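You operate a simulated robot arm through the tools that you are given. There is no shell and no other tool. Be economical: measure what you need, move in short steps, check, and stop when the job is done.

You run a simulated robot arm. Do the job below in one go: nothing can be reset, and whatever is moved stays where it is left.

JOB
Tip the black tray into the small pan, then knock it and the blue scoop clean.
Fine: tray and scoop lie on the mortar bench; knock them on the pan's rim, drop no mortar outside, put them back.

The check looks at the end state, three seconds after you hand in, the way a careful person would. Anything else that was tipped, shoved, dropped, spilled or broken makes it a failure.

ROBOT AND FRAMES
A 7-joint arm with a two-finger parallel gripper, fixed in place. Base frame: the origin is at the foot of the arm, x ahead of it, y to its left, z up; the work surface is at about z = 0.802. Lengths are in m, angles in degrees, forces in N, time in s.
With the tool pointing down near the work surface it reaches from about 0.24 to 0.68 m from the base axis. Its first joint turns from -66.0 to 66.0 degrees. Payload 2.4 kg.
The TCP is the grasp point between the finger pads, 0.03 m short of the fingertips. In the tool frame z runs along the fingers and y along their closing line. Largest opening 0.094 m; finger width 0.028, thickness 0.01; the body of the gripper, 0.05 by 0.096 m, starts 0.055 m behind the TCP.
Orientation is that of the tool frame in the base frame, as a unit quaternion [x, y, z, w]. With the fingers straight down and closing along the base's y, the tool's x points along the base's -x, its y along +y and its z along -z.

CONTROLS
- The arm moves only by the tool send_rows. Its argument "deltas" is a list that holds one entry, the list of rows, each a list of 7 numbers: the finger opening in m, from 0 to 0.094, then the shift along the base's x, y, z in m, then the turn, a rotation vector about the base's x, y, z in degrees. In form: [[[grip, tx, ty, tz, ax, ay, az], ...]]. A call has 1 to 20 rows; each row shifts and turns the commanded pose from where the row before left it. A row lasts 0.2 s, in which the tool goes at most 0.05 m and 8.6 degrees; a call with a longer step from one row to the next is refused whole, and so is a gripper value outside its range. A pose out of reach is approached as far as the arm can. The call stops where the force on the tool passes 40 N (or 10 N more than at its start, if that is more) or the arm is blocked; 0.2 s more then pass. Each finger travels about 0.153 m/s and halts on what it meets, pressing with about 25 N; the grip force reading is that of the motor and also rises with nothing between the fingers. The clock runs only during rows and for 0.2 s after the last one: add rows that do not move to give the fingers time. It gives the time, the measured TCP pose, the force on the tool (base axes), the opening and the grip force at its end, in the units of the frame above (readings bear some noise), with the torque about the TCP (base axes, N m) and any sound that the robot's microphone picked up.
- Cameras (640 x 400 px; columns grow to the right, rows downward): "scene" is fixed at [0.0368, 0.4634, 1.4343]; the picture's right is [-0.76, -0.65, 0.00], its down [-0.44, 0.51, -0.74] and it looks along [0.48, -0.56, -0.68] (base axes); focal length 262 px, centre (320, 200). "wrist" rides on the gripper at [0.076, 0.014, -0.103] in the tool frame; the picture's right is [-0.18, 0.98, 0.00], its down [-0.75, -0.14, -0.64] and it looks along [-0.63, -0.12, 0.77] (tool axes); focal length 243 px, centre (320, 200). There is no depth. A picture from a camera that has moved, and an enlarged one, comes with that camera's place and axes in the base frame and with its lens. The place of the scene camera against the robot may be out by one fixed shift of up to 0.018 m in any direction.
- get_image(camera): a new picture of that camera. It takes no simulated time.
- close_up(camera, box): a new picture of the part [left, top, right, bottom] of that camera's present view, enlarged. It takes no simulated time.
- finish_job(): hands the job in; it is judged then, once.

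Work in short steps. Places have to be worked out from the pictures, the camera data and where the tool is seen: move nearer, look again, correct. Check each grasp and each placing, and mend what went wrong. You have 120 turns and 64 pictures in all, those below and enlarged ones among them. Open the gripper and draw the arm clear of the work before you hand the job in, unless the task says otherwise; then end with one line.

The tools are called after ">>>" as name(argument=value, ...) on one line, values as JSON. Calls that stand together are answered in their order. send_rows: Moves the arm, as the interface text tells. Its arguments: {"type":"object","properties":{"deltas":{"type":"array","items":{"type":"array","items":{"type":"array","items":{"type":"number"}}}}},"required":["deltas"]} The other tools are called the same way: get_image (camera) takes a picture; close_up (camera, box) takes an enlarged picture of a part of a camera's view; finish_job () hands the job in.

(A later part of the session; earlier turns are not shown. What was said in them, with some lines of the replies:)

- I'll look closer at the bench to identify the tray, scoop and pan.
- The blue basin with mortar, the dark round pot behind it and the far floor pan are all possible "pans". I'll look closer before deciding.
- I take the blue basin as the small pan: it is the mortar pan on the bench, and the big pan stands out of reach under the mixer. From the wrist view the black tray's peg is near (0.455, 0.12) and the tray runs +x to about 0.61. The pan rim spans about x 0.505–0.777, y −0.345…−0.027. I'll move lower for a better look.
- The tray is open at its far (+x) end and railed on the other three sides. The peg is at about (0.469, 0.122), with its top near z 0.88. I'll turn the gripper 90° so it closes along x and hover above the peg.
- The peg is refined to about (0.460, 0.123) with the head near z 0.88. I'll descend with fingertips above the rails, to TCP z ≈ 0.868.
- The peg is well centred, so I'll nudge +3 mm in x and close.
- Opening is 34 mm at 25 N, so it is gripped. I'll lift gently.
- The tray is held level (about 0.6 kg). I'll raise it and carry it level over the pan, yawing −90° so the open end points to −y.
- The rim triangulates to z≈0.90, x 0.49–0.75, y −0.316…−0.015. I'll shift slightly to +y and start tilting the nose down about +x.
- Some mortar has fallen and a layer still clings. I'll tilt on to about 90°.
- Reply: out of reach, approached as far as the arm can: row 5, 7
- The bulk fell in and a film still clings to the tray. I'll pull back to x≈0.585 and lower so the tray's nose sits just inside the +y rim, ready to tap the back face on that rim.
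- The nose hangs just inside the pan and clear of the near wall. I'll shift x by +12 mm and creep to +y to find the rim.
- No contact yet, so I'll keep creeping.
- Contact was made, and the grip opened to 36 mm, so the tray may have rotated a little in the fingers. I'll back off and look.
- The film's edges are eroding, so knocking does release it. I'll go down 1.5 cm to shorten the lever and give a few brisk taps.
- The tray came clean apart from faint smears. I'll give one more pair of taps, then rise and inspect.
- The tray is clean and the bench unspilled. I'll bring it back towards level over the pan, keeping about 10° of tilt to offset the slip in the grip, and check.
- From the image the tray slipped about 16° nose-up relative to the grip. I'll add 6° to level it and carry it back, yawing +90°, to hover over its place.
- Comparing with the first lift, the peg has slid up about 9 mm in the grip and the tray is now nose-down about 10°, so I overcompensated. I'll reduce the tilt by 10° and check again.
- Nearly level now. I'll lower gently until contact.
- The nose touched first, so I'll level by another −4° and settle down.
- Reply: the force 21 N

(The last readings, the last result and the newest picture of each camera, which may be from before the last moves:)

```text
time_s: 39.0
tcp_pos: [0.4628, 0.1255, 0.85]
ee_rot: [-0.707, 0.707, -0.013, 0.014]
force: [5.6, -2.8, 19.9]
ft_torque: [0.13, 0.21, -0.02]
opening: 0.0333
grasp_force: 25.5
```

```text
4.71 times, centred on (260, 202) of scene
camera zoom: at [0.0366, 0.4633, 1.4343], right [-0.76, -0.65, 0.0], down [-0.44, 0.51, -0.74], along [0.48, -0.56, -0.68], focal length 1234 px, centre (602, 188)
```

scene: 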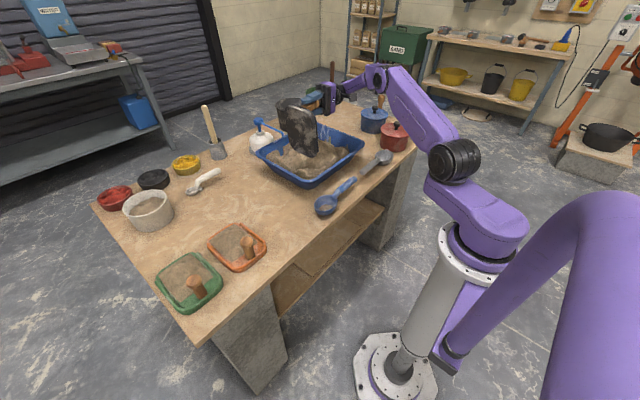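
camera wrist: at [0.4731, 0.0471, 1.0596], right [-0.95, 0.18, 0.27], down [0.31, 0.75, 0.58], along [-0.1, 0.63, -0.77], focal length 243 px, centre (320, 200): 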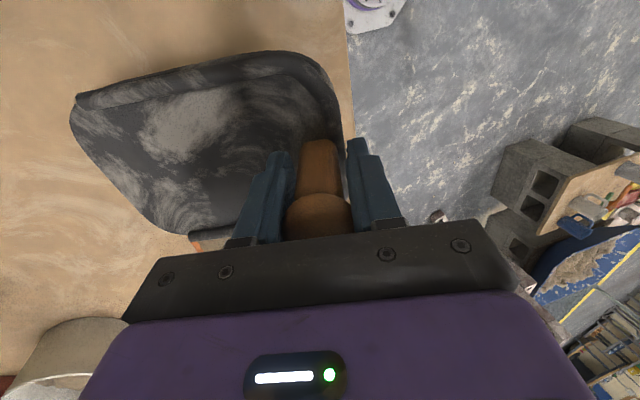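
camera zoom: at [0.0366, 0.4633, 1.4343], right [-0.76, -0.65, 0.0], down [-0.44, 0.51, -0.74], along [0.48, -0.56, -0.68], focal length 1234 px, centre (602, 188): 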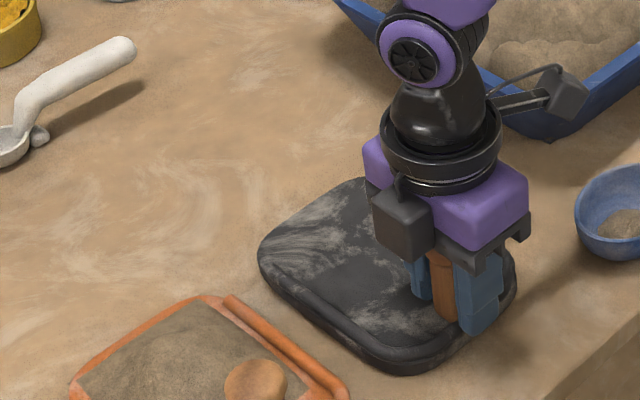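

The tray now sits flat (20 N, centred). I'll relieve the load, open, and withdraw straight up.

>>> send_rows(deltas=[[[0.0, 0, 0, 0.003, 0, 0, 0], [0.04, 0, 0, 0.001, 0, 0, 0], [0.06, 0, 0, 0, 0, 0, 0], [0.075, 0, 0, 0, 0, 0, 0], [0.075, 0, 0, 0, 0, 0, 0], [0.075, 0, 0, 0.02, 0, 0, 0], [0.075, 0, 0, 0.03, 0, 0, 0], [0.075, 0, 0, 0.04, 0, 0, 0], [0.075, 0, 0, 0.04, 0, 1.5, 0], [0.075, 0, 0, 0.04, 0, 1.5, 0], [0.075, 0, 0, 0, 0, 0, 0]]])

>>> get_image(camera="wrist")

>>> close_up(camera="scene", box=[200, 120, 420, 260])

```text
time_s: 41.4
tcp_pos: [0.4643, 0.124, 1.0234]
ee_rot: [-0.706, 0.708, 0.006, -0.007]
force: [-0.5, 0.0, -0.2]
ft_torque: [-0.01, -0.02, 0.01]
opening: 0.075
grasp_force: 0.0
```

```text
22 pictures are left
camera wrist: at [0.4503, 0.047, 1.1261], right [-0.98, 0.18, 0.02], down [0.15, 0.75, 0.64], along [0.11, 0.63, -0.77], focal length 243 px, centre (320, 200)
```

wrist: 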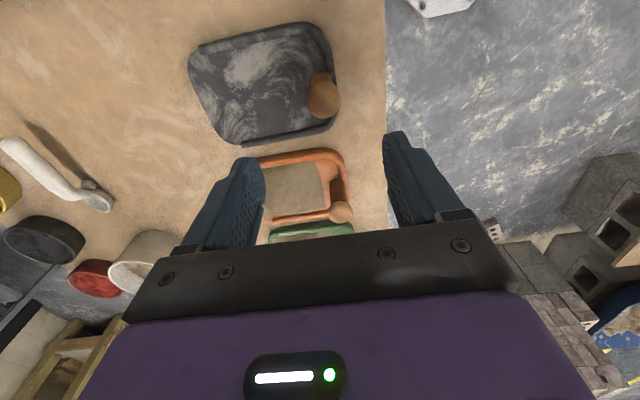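

```text
2.86 times, centred on (310, 190) of scene
camera zoom: at [0.0368, 0.4634, 1.4343], right [-0.76, -0.65, 0.0], down [-0.44, 0.51, -0.74], along [0.48, -0.56, -0.68], focal length 749 px, centre (349, 229)
```

zoom: 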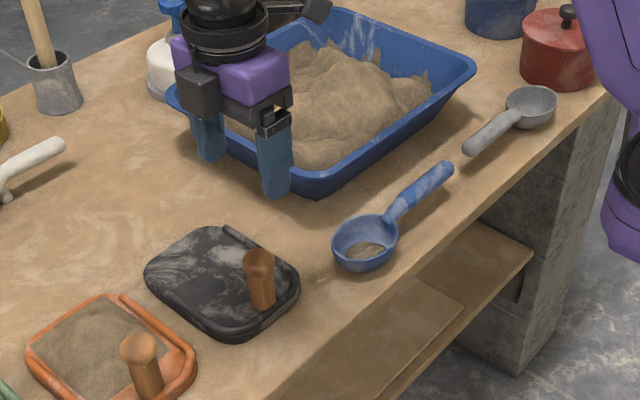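

The tray is back upright and clean in its place. Next is the scoop: its handle runs along −y from the bowl, with the end near (0.425, −0.18, 0.845). I'll hover over the handle and look.

>>> send_rows(deltas=[[[0.075, -0.006, -0.04, -0.003, 0, -1, 0], [0.075, -0.006, -0.041, -0.008, 0, 0, 0], [0.075, -0.006, -0.041, -0.008, 0, 0, 0], [0.075, -0.006, -0.041, -0.008, 0, 0, 0], [0.075, -0.006, -0.041, -0.008, 0, 0, 0], [0.075, -0.004, -0.04, -0.008, 0, 0, 0], [0.075, 0, 0, 0, 0, 0, 0]]])

>>> get_image(camera="wrist")

>>> close_up(camera="scene", box=[290, 130, 410, 230])

```text
time_s: 43.0
tcp_pos: [0.4279, -0.1198, 0.9793]
ee_rot: [0.707, -0.707, 0.0, 0.0]
force: [-0.1, 0.5, 1.0]
ft_torque: [-0.02, -0.03, 0.0]
opening: 0.0749
grasp_force: 0.0
```

```text
20 pictures are left
camera wrist: at [0.4123, -0.1966, 1.0819], right [-0.98, 0.18, 0.0], down [0.14, 0.75, 0.64], along [0.12, 0.63, -0.77], focal length 243 px, centre (320, 200)
```

wrist: 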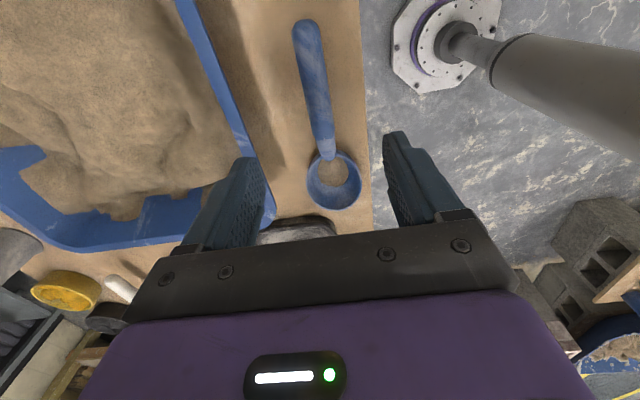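

```text
4.00 times, centred on (350, 180) of scene
camera zoom: at [0.0368, 0.4634, 1.4343], right [-0.76, -0.65, 0.0], down [-0.44, 0.51, -0.74], along [0.48, -0.56, -0.68], focal length 1049 px, centre (200, 280)
```

zoom: 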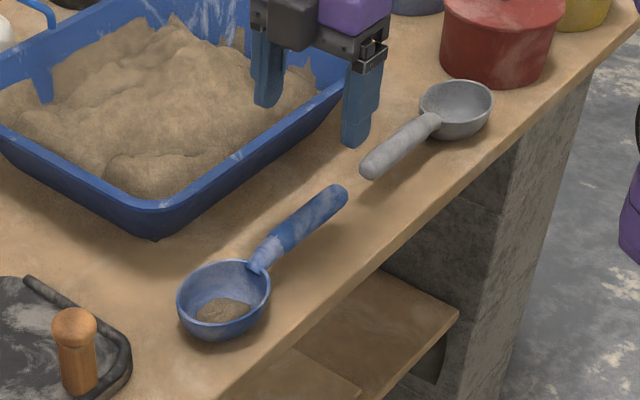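

The handle runs along x≈0.428 with z≈0.84, and the bowl is centred at (0.428, −0.016). I'll grasp near the neck at y≈−0.085.

>>> send_rows(deltas=[[[0.075, 0, 0.02, -0.02, 0, 0, 0], [0.075, 0, 0.015, -0.03, 0, 0, 0], [0.075, 0, 0, -0.03, 0, 0, 0], [0.075, 0, 0, -0.03, 0, 0, 0], [0.075, 0, 0, -0.02, 0, 0, 0], [0.075, 0, 0, -0.007, 0, 0, 0], [0.075, 0, 0, 0, 0, 0, 0]]])

>>> close_up(camera="scene", box=[290, 130, 410, 230])

>>> close_up(camera="wrist", box=[160, 0, 480, 250])

```text
time_s: 44.6
tcp_pos: [0.4267, -0.0848, 0.8434]
ee_rot: [-0.707, 0.707, 0.0, 0.0]
force: [0.3, 0.5, -0.2]
ft_torque: [0.0, 0.02, 0.01]
opening: 0.0749
grasp_force: 0.1
```

```text
4.00 times, centred on (350, 180) of scene
camera zoom: at [0.0368, 0.4634, 1.4343], right [-0.76, -0.65, 0.0], down [-0.44, 0.51, -0.74], along [0.48, -0.56, -0.68], focal length 1049 px, centre (200, 280)
```

zoom: 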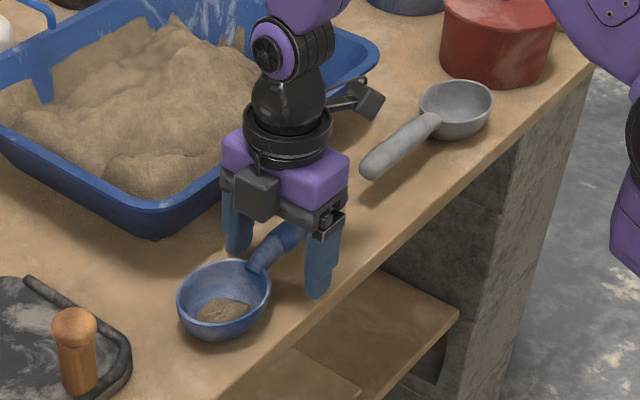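

```text
1.60 times, centred on (320, 125) of wrist
camera zoom: at [0.4106, -0.1618, 0.9448], right [-0.98, 0.18, 0.0], down [0.14, 0.75, 0.64], along [0.12, 0.63, -0.77], focal length 388 px, centre (320, 320)
```

zoom: 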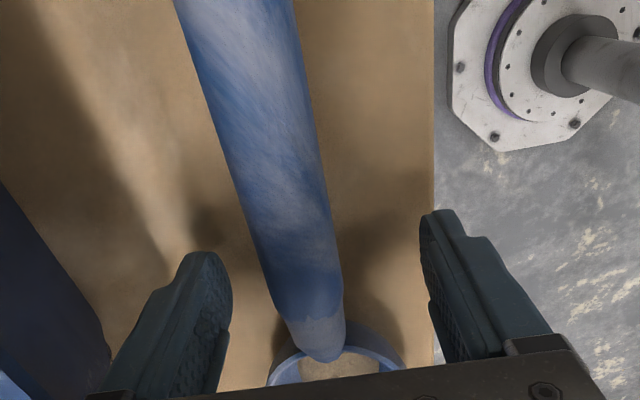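

Well centred around the handle near the neck, so I'll close.

>>> send_rows(deltas=[[[0.055, 0.001, 0, 0, 0, 0, 0], [0.03, 0, 0, 0, 0, 0, 0], [0.01, 0, 0, 0, 0, 0, 0], [0.0, 0, 0, 0, 0, 0, 0], [0.0, 0, 0, 0, 0, 0, 0]]])

```text
time_s: 45.8
tcp_pos: [0.4272, -0.0839, 0.844]
ee_rot: [-0.707, 0.707, 0.0, 0.001]
force: [-1.1, -0.4, 1.7]
ft_torque: [0.03, 0.01, 0.0]
opening: 0.0279
grasp_force: 24.8
```

Gripped at 28 mm. I'll lift, checking it stays level.

>>> send_rows(deltas=[[[0.0, 0, 0, 0.01, 0, 0, 0], [0.0, 0, 0, 0.025, 0, 0, 0], [0.0, 0, 0, 0.03, 0, 0, 0], [0.0, 0, 0, 0.04, 0, 0, 0], [0.0, 0, 0, 0.04, 0, 0, 0], [0.0, 0, 0, 0.035, 0, 0, 0], [0.0, 0, 0, 0, 0, 0, 0]]])

>>> close_up(camera="scene", box=[260, 90, 420, 220])

```text
time_s: 47.4
tcp_pos: [0.4291, -0.0869, 1.024]
ee_rot: [-0.707, 0.707, 0.0, 0.0]
force: [-0.4, 0.8, -2.3]
ft_torque: [-0.08, -0.01, 0.02]
opening: 0.0282
grasp_force: 24.4
```

```text
3.08 times, centred on (340, 155) of scene
camera zoom: at [0.0368, 0.4634, 1.4343], right [-0.76, -0.65, 0.0], down [-0.44, 0.51, -0.74], along [0.48, -0.56, -0.68], focal length 807 px, centre (258, 338)
```

zoom: 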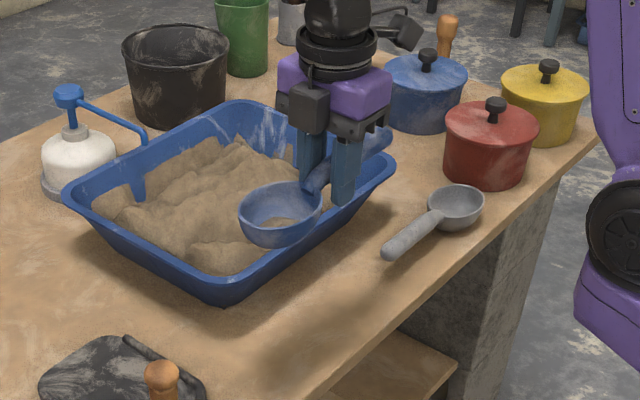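

Held level. I'll carry it over the pan, yawing −90° so the bowl points +x.

>>> send_rows(deltas=[[[0.0, 0.0109, -0.0069, 0.003, 0, 0, -7.5], [0.0, 0.0109, -0.0069, 0.003, 0, 0, -7.5], [0.0, 0.0109, -0.0069, 0.003, 0, 0, -7.5], [0.0, 0.0109, -0.0069, 0.003, 0, 0, -7.5], [0.0, 0.0109, -0.0069, 0.003, 0, 0, -7.5], [0.0, 0.0109, -0.0069, 0.003, 0, 0, -7.5], [0.0, 0.0109, -0.0069, 0.003, 0, 0, -7.5], [0.0, 0.0109, -0.0069, 0.003, 0, 0, -7.5], [0.0, 0.0109, -0.0069, 0.003, 0, 0, -7.5], [0.0, 0.0109, -0.0069, 0.003, 0, 0, -7.5], [0.0, 0.0109, -0.0069, 0.003, 0, 0, -7.5], [0.0, 0.0109, -0.0069, 0.003, 0, 0, -7.5], [0.0, 0, 0, 0, 0, 0, 0]]])

>>> send_rows(deltas=[[[0.0, 0, 0, 0, 7.5, 0, 0], [0.0, 0, 0, 0, 7.5, 0, 0], [0.0, 0, 0, 0, 7.5, 0, 0], [0.0, 0, 0, 0, 7.5, 0, 0], [0.0, 0, 0, 0, 7.5, 0, 0], [0.0, 0, 0, 0, 7.5, 0, 0], [0.0, 0, 0, 0, 7.5, 0, 0], [0.0, 0, 0, 0, 7.5, 0, 0], [0.0, 0, 0, 0, 7.5, 0, 0], [0.0, 0, 0, 0, 7.5, 0, 0], [0.0, 0, 0, 0, 7.5, 0, 0], [0.0, 0, 0, 0, 7.5, 0, 0], [0.0, 0, 0, 0, 0, 0, 0]]])

>>> get_image(camera="wrist")

>>> close_up(camera="scene", box=[220, 40, 400, 200])

```text
time_s: 50.2
tcp_pos: [0.5563, -0.1675, 1.0587]
ee_rot: [0.002, 1.0, 0.0, 0.0]
force: [0.4, -0.7, -2.4]
ft_torque: [-0.04, 0.08, 0.0]
opening: 0.0279
grasp_force: 24.8
```

```text
time_s: 53.0
tcp_pos: [0.559, -0.1681, 1.0586]
ee_rot: [0.001, 0.707, 0.708, 0.0]
force: [0.2, 0.6, -1.8]
ft_torque: [-0.05, 0.13, -0.01]
opening: 0.028
grasp_force: 25.2
```

```text
15 pictures are left
camera wrist: at [0.4812, -0.2719, 1.0724], right [0.18, 0.0, 0.98], down [0.75, -0.64, -0.14], along [0.63, 0.77, -0.12], focal length 243 px, centre (320, 200)
```

wrist: 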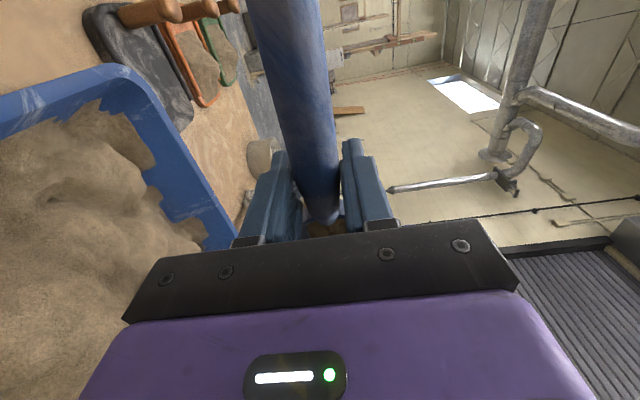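

```text
2.50 times, centred on (310, 120) of scene
camera zoom: at [0.0369, 0.4634, 1.4342], right [-0.76, -0.65, 0.0], down [-0.44, 0.51, -0.74], along [0.48, -0.56, -0.68], focal length 656 px, centre (345, 400)
```

zoom: 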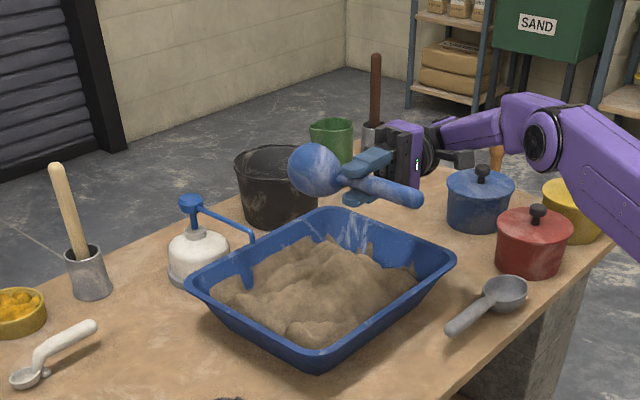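

Rolled to 90° with the mouth facing −y over the pan. I'll now swing the bowl straight down about y.

>>> send_rows(deltas=[[[0.0, 0, 0, 0, 0, 7.5, 0], [0.0, 0, 0, 0, 0, 7.5, 0], [0.0, 0, 0, 0, 0, 7.5, 0], [0.0, 0, 0, 0, 0, 7.5, 0], [0.0, 0, 0, 0, 0, 7.5, 0], [0.0, 0, 0, 0, 0, 7.5, 0], [0.0, 0, 0, 0, 0, 7.5, 0], [0.0, 0, 0, 0, 0, 7.5, 0], [0.0, 0, 0, 0, 0, 7.5, 0], [0.0, 0, 0, 0, 0, 7.5, 0], [0.0, 0, 0, 0, 0, 7.5, 0], [0.0, 0, 0, 0, 0, 7.5, 0], [0.0, 0, 0, 0, 0, 0, 0]]])

>>> close_up(camera="scene", box=[220, 40, 400, 200])

```text
time_s: 55.8
tcp_pos: [0.5599, -0.1667, 1.0583]
ee_rot: [0.501, 0.499, 0.499, -0.501]
force: [-0.1, 0.5, -2.4]
ft_torque: [-0.03, 0.02, -0.01]
opening: 0.028
grasp_force: 24.9
```

```text
2.50 times, centred on (310, 120) of scene
camera zoom: at [0.0368, 0.4634, 1.4343], right [-0.76, -0.65, 0.0], down [-0.44, 0.51, -0.74], along [0.48, -0.56, -0.68], focal length 656 px, centre (345, 400)
```

zoom: 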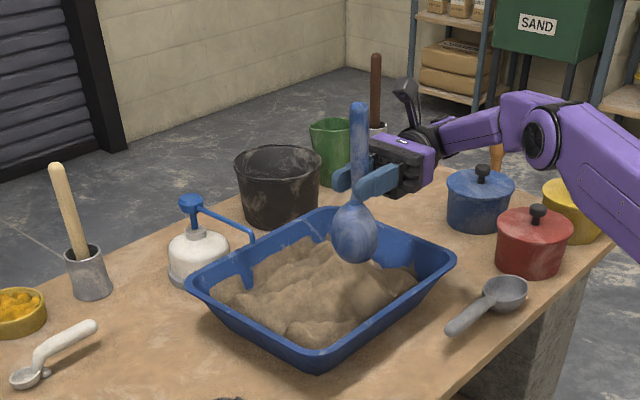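

The bowl hangs down with its mouth to −y. I'll move to y≈−0.11 and lower so the bowl's side can tap the near rim (x≈0.50).

>>> send_rows(deltas=[[[0.0, 0, 0.03, 0, 0, 0, 0], [0.0, 0, 0.027, -0.02, 0, 0, 0], [0.0, 0, 0, -0.025, 0, 0, 0], [0.0, 0, 0, -0.02, 0, 0, 0], [0.0, 0, 0, -0.013, 0, 0, 0], [0.0, 0, 0, 0, 0, 0, 0]]])

>>> close_up(camera="scene", box=[240, 60, 420, 200])

```text
time_s: 57.2
tcp_pos: [0.5583, -0.112, 0.9822]
ee_rot: [0.5, 0.5, 0.5, -0.5]
force: [0.1, 0.0, -1.9]
ft_torque: [-0.03, 0.01, -0.01]
opening: 0.0277
grasp_force: 25.3
```

```text
2.86 times, centred on (330, 130) of scene
camera zoom: at [0.0368, 0.4634, 1.4343], right [-0.76, -0.65, 0.0], down [-0.44, 0.51, -0.74], along [0.48, -0.56, -0.68], focal length 749 px, centre (291, 400)
```

zoom: 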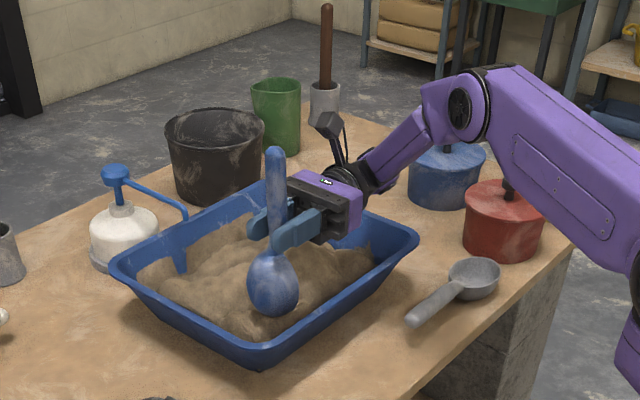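

I'll tap the bowl's side on the near rim three times, with short brisk strokes.

>>> send_rows(deltas=[[[0.0, -0.01, 0, 0, 0, 0, 0], [0.0, -0.025, 0, 0, 0, 0, 0], [0.0, 0.025, 0, 0, 0, 0, 0], [0.0, -0.027, 0, 0, 0, 0, 0], [0.0, 0.025, 0, 0, 0, 0, 0], [0.0, -0.028, 0, 0, 0, 0, 0], [0.0, 0.025, 0, 0, 0, 0, 0], [0.0, 0, 0, 0, 0, 0, 0]]])

>>> close_up(camera="scene", box=[240, 60, 420, 200])

```text
time_s: 59.0
tcp_pos: [0.5472, -0.1118, 0.982]
ee_rot: [0.5, 0.499, 0.5, -0.5]
force: [-0.4, 0.3, -1.5]
ft_torque: [-0.02, -0.01, 0.05]
opening: 0.028
grasp_force: 25.0
```

```text
2.86 times, centred on (330, 130) of scene
camera zoom: at [0.0368, 0.4634, 1.4343], right [-0.76, -0.65, 0.0], down [-0.44, 0.51, -0.74], along [0.48, -0.56, -0.68], focal length 749 px, centre (291, 400)
```

zoom: 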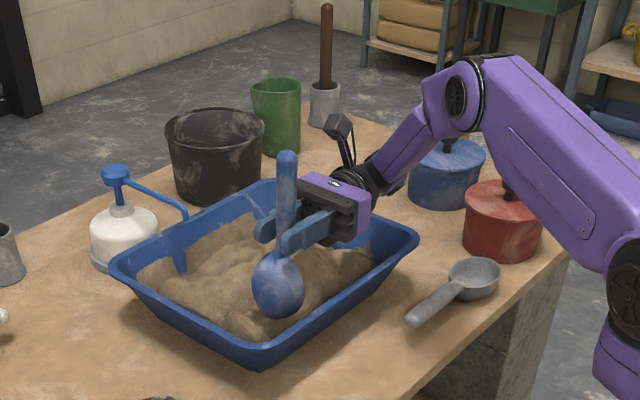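

I can't tell whether it touched, so I'll advance and read the force at the end.

>>> send_rows(deltas=[[[0.0, -0.01, 0, 0, 0, 0, 0], [0.0, -0.01, 0, 0, 0, 0, 0], [0.0, -0.006, 0, 0, 0, 0, 0], [0.0, -0.004, 0, 0, 0, 0, 0]]])

```text
time_s: 60.0
tcp_pos: [0.5152, -0.112, 0.9805]
ee_rot: [0.499, 0.501, 0.501, -0.499]
force: [6.0, -1.3, 5.4]
ft_torque: [-0.06, -0.46, -0.11]
opening: 0.0285
grasp_force: 25.7
```

Contact is at x≈0.518. Now proper taps to just past that point.

>>> send_rows(deltas=[[[0.0, 0.025, 0, 0, 0, 0, 0], [0.0, -0.028, 0, 0, 0, 0, 0], [0.0, 0.028, 0, 0, 0, 0, 0], [0.0, -0.03, 0, 0, 0, 0, 0], [0.0, 0.03, 0, 0, 0, 0, 0], [0.0, -0.03, 0, 0, 0, 0, 0], [0.0, 0.03, 0, 0, 0, 0, 0], [0.0, 0, 0, 0, 0, 0, 0]]])

```text
time_s: 61.8
tcp_pos: [0.5418, -0.1109, 0.9825]
ee_rot: [-0.5, -0.5, -0.499, 0.501]
force: [1.0, -0.5, -2.6]
ft_torque: [-0.06, 0.0, 0.0]
opening: 0.028
grasp_force: 24.8
```

I'll raise it, swing back, and roll most of the way upright to inspect the bowl.

>>> send_rows(deltas=[[[0.0, 0.005, -0.01, 0.025, 0, 0, 0], [0.0, 0.005, -0.02, 0.025, 0, 0, 0], [0.0, 0.005, -0.02, 0.025, 0, 0, 0], [0.0, 0, 0, 0, 0, -7.5, 0], [0.0, 0, 0, 0, 0, -7.5, 0], [0.0, 0, 0, 0, 0, -7.5, 0], [0.0, 0, 0, 0, 0, -7.5, 0], [0.0, 0, 0, 0, 0, -7.5, 0], [0.0, 0, 0, 0, 0, -7.5, 0], [0.0, 0, 0, 0, 0, -7.5, 0], [0.0, 0, 0, 0, 0, -7.5, 0], [0.0, 0, 0, 0, 0, -7.5, 0], [0.0, 0, 0, 0, 0, -7.5, 0], [0.0, 0, 0, 0, 0, -7.5, 0], [0.0, 0, 0, 0, 0, -7.5, 0], [0.0, 0, 0, 0, 0, 0, 0]]])

>>> send_rows(deltas=[[[0.0, 0, 0, 0, -7.5, 0, 0], [0.0, 0, 0, 0, -7.5, 0, 0], [0.0, 0, 0, 0, -7.5, 0, 0], [0.0, 0, 0, 0, -7.5, 0, 0], [0.0, 0, 0, 0, -7.5, 0, 0], [0.0, 0, 0, 0, -7.5, 0, 0], [0.0, 0, 0, 0, -7.5, 0, 0], [0.0, 0, 0, 0, -7.5, 0, 0], [0.0, 0, 0, 0, -7.5, 0, 0], [0.0, 0, 0, 0, -7.5, 0, 0], [0.0, 0, 0, 0, -7.5, 0, 0], [0.0, 0, 0, 0, -7.5, 0, 0], [0.0, 0, 0, 0, 0, 0, 0]]])

>>> close_up(camera="scene", box=[240, 50, 400, 190])

```text
time_s: 65.2
tcp_pos: [0.5537, -0.16, 1.0549]
ee_rot: [-0.001, 0.708, 0.706, 0.0]
force: [0.7, -0.5, -2.1]
ft_torque: [-0.04, 0.05, 0.0]
opening: 0.0281
grasp_force: 25.1
```

```text
time_s: 68.0
tcp_pos: [0.5542, -0.1608, 1.0562]
ee_rot: [0.001, 1.0, 0.0, 0.001]
force: [0.1, 0.0, -2.1]
ft_torque: [0.0, 0.09, 0.0]
opening: 0.0281
grasp_force: 24.6
```

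```text
2.86 times, centred on (320, 120) of scene
camera zoom: at [0.0368, 0.4634, 1.4343], right [-0.76, -0.65, 0.0], down [-0.44, 0.51, -0.74], along [0.48, -0.56, -0.68], focal length 749 px, centre (320, 429)
```

zoom: 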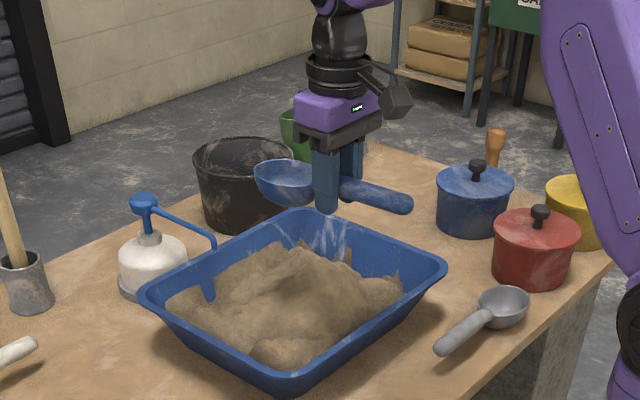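

>>> close_up(camera="scene", box=[295, 95, 345, 130])

```text
11.43 times, centred on (320, 112) of scene
camera zoom: at [0.0368, 0.4634, 1.4343], right [-0.76, -0.65, 0.0], down [-0.44, 0.51, -0.74], along [0.48, -0.56, -0.68], focal length 2998 px, centre (320, 1200)
```

zoom: 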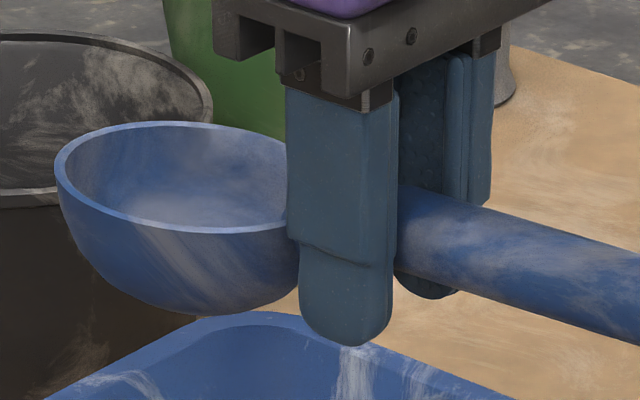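

The scoop is clean inside. I'll carry it back to its spot with the yaw reversed.

>>> send_rows(deltas=[[[0.0, -0.0105, 0.00635, 0, 0, 0, 7.5], [0.0, -0.0105, 0.00635, 0, 0, 0, 7.5], [0.0, -0.0105, 0.00635, 0, 0, 0, 7.5], [0.0, -0.0105, 0.00635, 0, 0, 0, 7.5], [0.0, -0.0105, 0.00635, 0, 0, 0, 7.5], [0.0, -0.0105, 0.00635, 0, 0, 0, 7.5], [0.0, -0.0105, 0.00635, 0, 0, 0, 7.5], [0.0, -0.0105, 0.00635, 0, 0, 0, 7.5], [0.0, -0.0105, 0.00635, 0, 0, 0, 7.5], [0.0, -0.0105, 0.00635, 0, 0, 0, 7.5], [0.0, -0.0105, 0.00635, 0, 0, 0, 7.5], [0.0, -0.0105, 0.00635, 0, 0, 0, 7.5], [0.0, 0, 0, -0.04, 0, 0, 0], [0.0, 0, 0, -0.045, 0, 0, 0], [0.0, 0, 0, -0.045, 0, 0, 0], [0.0, 0, 0, -0.04, 0, 0, 0], [0.0, 0, 0, 0, 0, 0, 0]]])

>>> close_up(camera="scene", box=[290, 130, 410, 230])

```text
time_s: 71.6
tcp_pos: [0.4297, -0.0846, 0.8864]
ee_rot: [-0.707, 0.707, 0.0, 0.0]
force: [0.7, -0.3, -0.9]
ft_torque: [-0.04, -0.01, 0.04]
opening: 0.0282
grasp_force: 24.7
```

```text
4.00 times, centred on (350, 180) of scene
camera zoom: at [0.0368, 0.4634, 1.4343], right [-0.76, -0.65, 0.0], down [-0.44, 0.51, -0.74], along [0.48, -0.56, -0.68], focal length 1049 px, centre (200, 280)
```

zoom: 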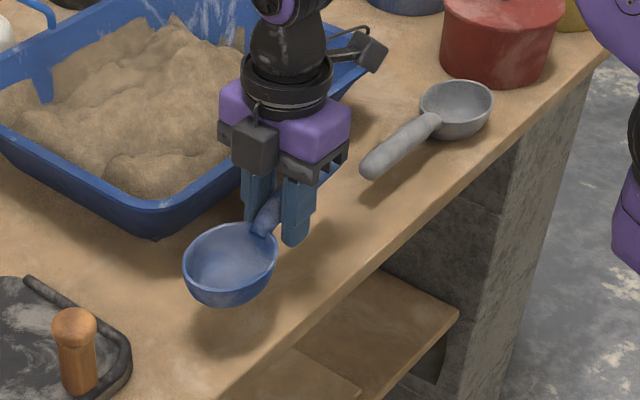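

>>> send_rows(deltas=[[[0.0, -0.001, 0, -0.02, 0, 0, 0], [0.0, 0, 0, -0.013, 0, 0, 0], [0.0, 0, 0, -0.005, 0, 0, 0], [0.0, 0, 0, -0.003, 0, 0, 0], [0.0, 0, 0, 0, 0, 0, 0]]])

```text
time_s: 72.8
tcp_pos: [0.4271, -0.0855, 0.8448]
ee_rot: [-0.707, 0.708, 0.0, 0.0]
force: [-0.6, -0.3, -1.5]
ft_torque: [-0.08, 0.0, -0.01]
opening: 0.028
grasp_force: 24.8
```

>>> send_rows(deltas=[[[0.0, 0, 0, -0.0015, 0, 0, 0], [0.0, 0, 0, -0.0015, 0, 0, 0], [0.0, 0, 0, 0, 0, 0, 0]]])

```text
time_s: 73.6
tcp_pos: [0.4277, -0.0867, 0.8424]
ee_rot: [0.707, -0.707, 0.001, 0.0]
force: [-0.5, 1.4, 13.1]
ft_torque: [0.35, 0.05, 0.04]
opening: 0.0281
grasp_force: 25.5
```

Contact made. I'll ease up slightly, open slowly, then withdraw upwards.

>>> send_rows(deltas=[[[0.0, 0, 0, 0.0015, 0, 0, 0], [0.035, 0, 0, 0, 0, 0, 0], [0.05, 0, 0, 0, 0, 0, 0], [0.07, 0, 0, 0, 0, 0, 0], [0.075, 0, 0, 0, 0, 0, 0], [0.075, 0, 0, 0.02, 0, 0, 0], [0.075, 0, 0, 0.04, 0, 0, 0], [0.075, 0, 0, 0.045, 0, 0, 0], [0.075, -0.01, 0, 0.045, 0, 0, 0], [0.075, -0.02, 0, 0.045, 0, 0, 0], [0.075, -0.02, 0.02, 0.045, 0, 0, 0], [0.075, -0.02, 0.02, 0.045, 0, 0, 0], [0.075, 0, 0, 0, 0, 0, 0]]])

>>> get_image(camera="scene")

>>> close_up(camera="scene", box=[220, 100, 420, 250])

```text
refused: row 11 steps farther than a row can; nothing moved
```

```text
7 pictures are left
```

scene: 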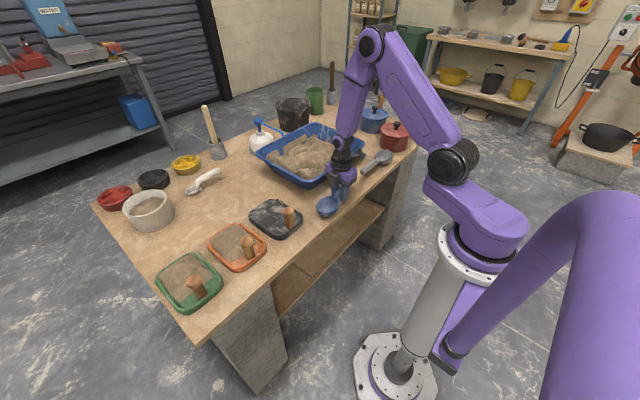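

```text
2.67 times, centred on (320, 175) of scene
camera zoom: at [0.0366, 0.4635, 1.4342], right [-0.76, -0.65, 0.0], down [-0.44, 0.51, -0.74], along [0.48, -0.56, -0.68], focal length 699 px, centre (320, 267)
```

zoom: 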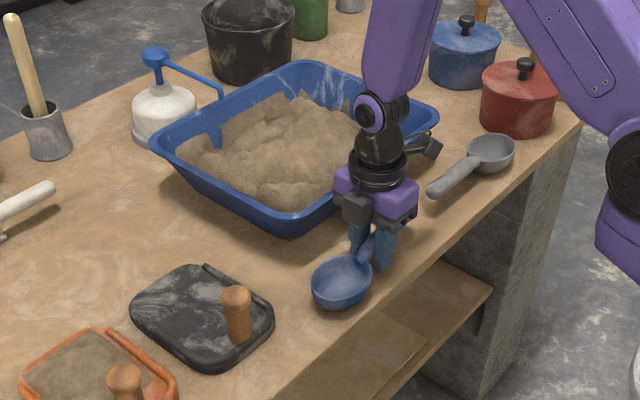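

The last rows were too long and the call was refused. I'll resend with smaller steps.

>>> send_rows(deltas=[[[0.0, 0, 0, 0.0015, 0, 0, 0], [0.035, 0, 0, 0, 0, 0, 0], [0.05, 0, 0, 0, 0, 0, 0], [0.07, 0, 0, 0, 0, 0, 0], [0.075, 0, 0, 0, 0, 0, 0], [0.075, 0, 0, 0.02, 0, 0, 0], [0.075, 0, 0, 0.04, 0, 0, 0], [0.075, 0, 0, 0.045, 0, 0, 0], [0.075, -0.01, 0, 0.045, 0, 0, 0], [0.075, -0.01, 0, 0.045, 0, 0, 0], [0.075, -0.01, 0.01, 0.045, 0, 0, 0], [0.075, -0.01, 0.01, 0.045, 0, 0, 0], [0.075, 0, 0, 0, 0, 0, 0]]])

>>> close_up(camera="scene", box=[220, 80, 420, 250])

>>> get_image(camera="wrist")

```text
time_s: 76.4
tcp_pos: [0.3858, -0.0636, 1.1275]
ee_rot: [-0.707, 0.707, 0.0, 0.0]
force: [0.3, 0.0, 0.2]
ft_torque: [0.0, 0.02, 0.0]
opening: 0.0749
grasp_force: 0.1
```

```text
2.35 times, centred on (320, 165) of scene
camera zoom: at [0.0368, 0.4634, 1.4343], right [-0.76, -0.65, 0.0], down [-0.44, 0.51, -0.74], along [0.48, -0.56, -0.68], focal length 617 px, centre (320, 282)
```

zoom: 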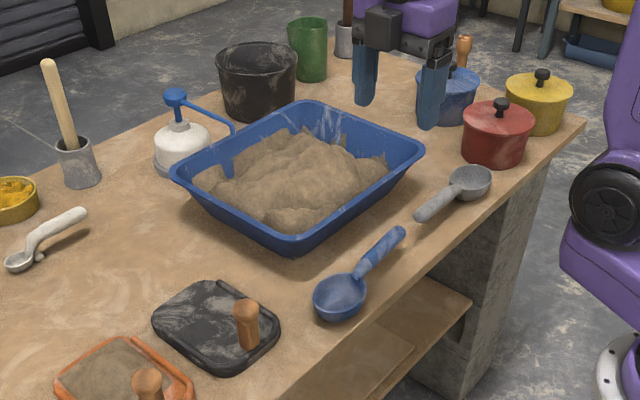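

```text
4 pictures are left
camera wrist: at [0.3704, -0.1403, 1.2296], right [-0.98, 0.18, 0.0], down [0.14, 0.75, 0.64], along [0.12, 0.63, -0.77], focal length 243 px, centre (320, 200)
```

wrist: 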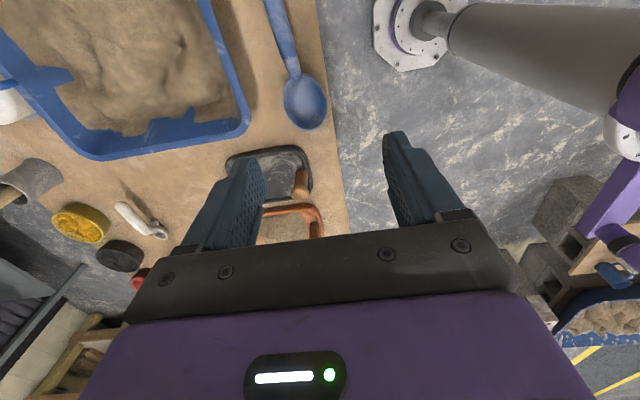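

Tray and scoop are both clean and back in place, nothing is spilled or shoved, and the gripper is open and clear. Handing in.

>>> finish_job()

```text
The job is handed in.
```

I tipped the black tray into the blue mortar pan, knocked the tray and the blue scoop clean on its rim, and put both back. I saw no mortar spilled or anything else moved. I took the blue pan to be "the small pan" because the other pans I could see were out of the arm's reach.
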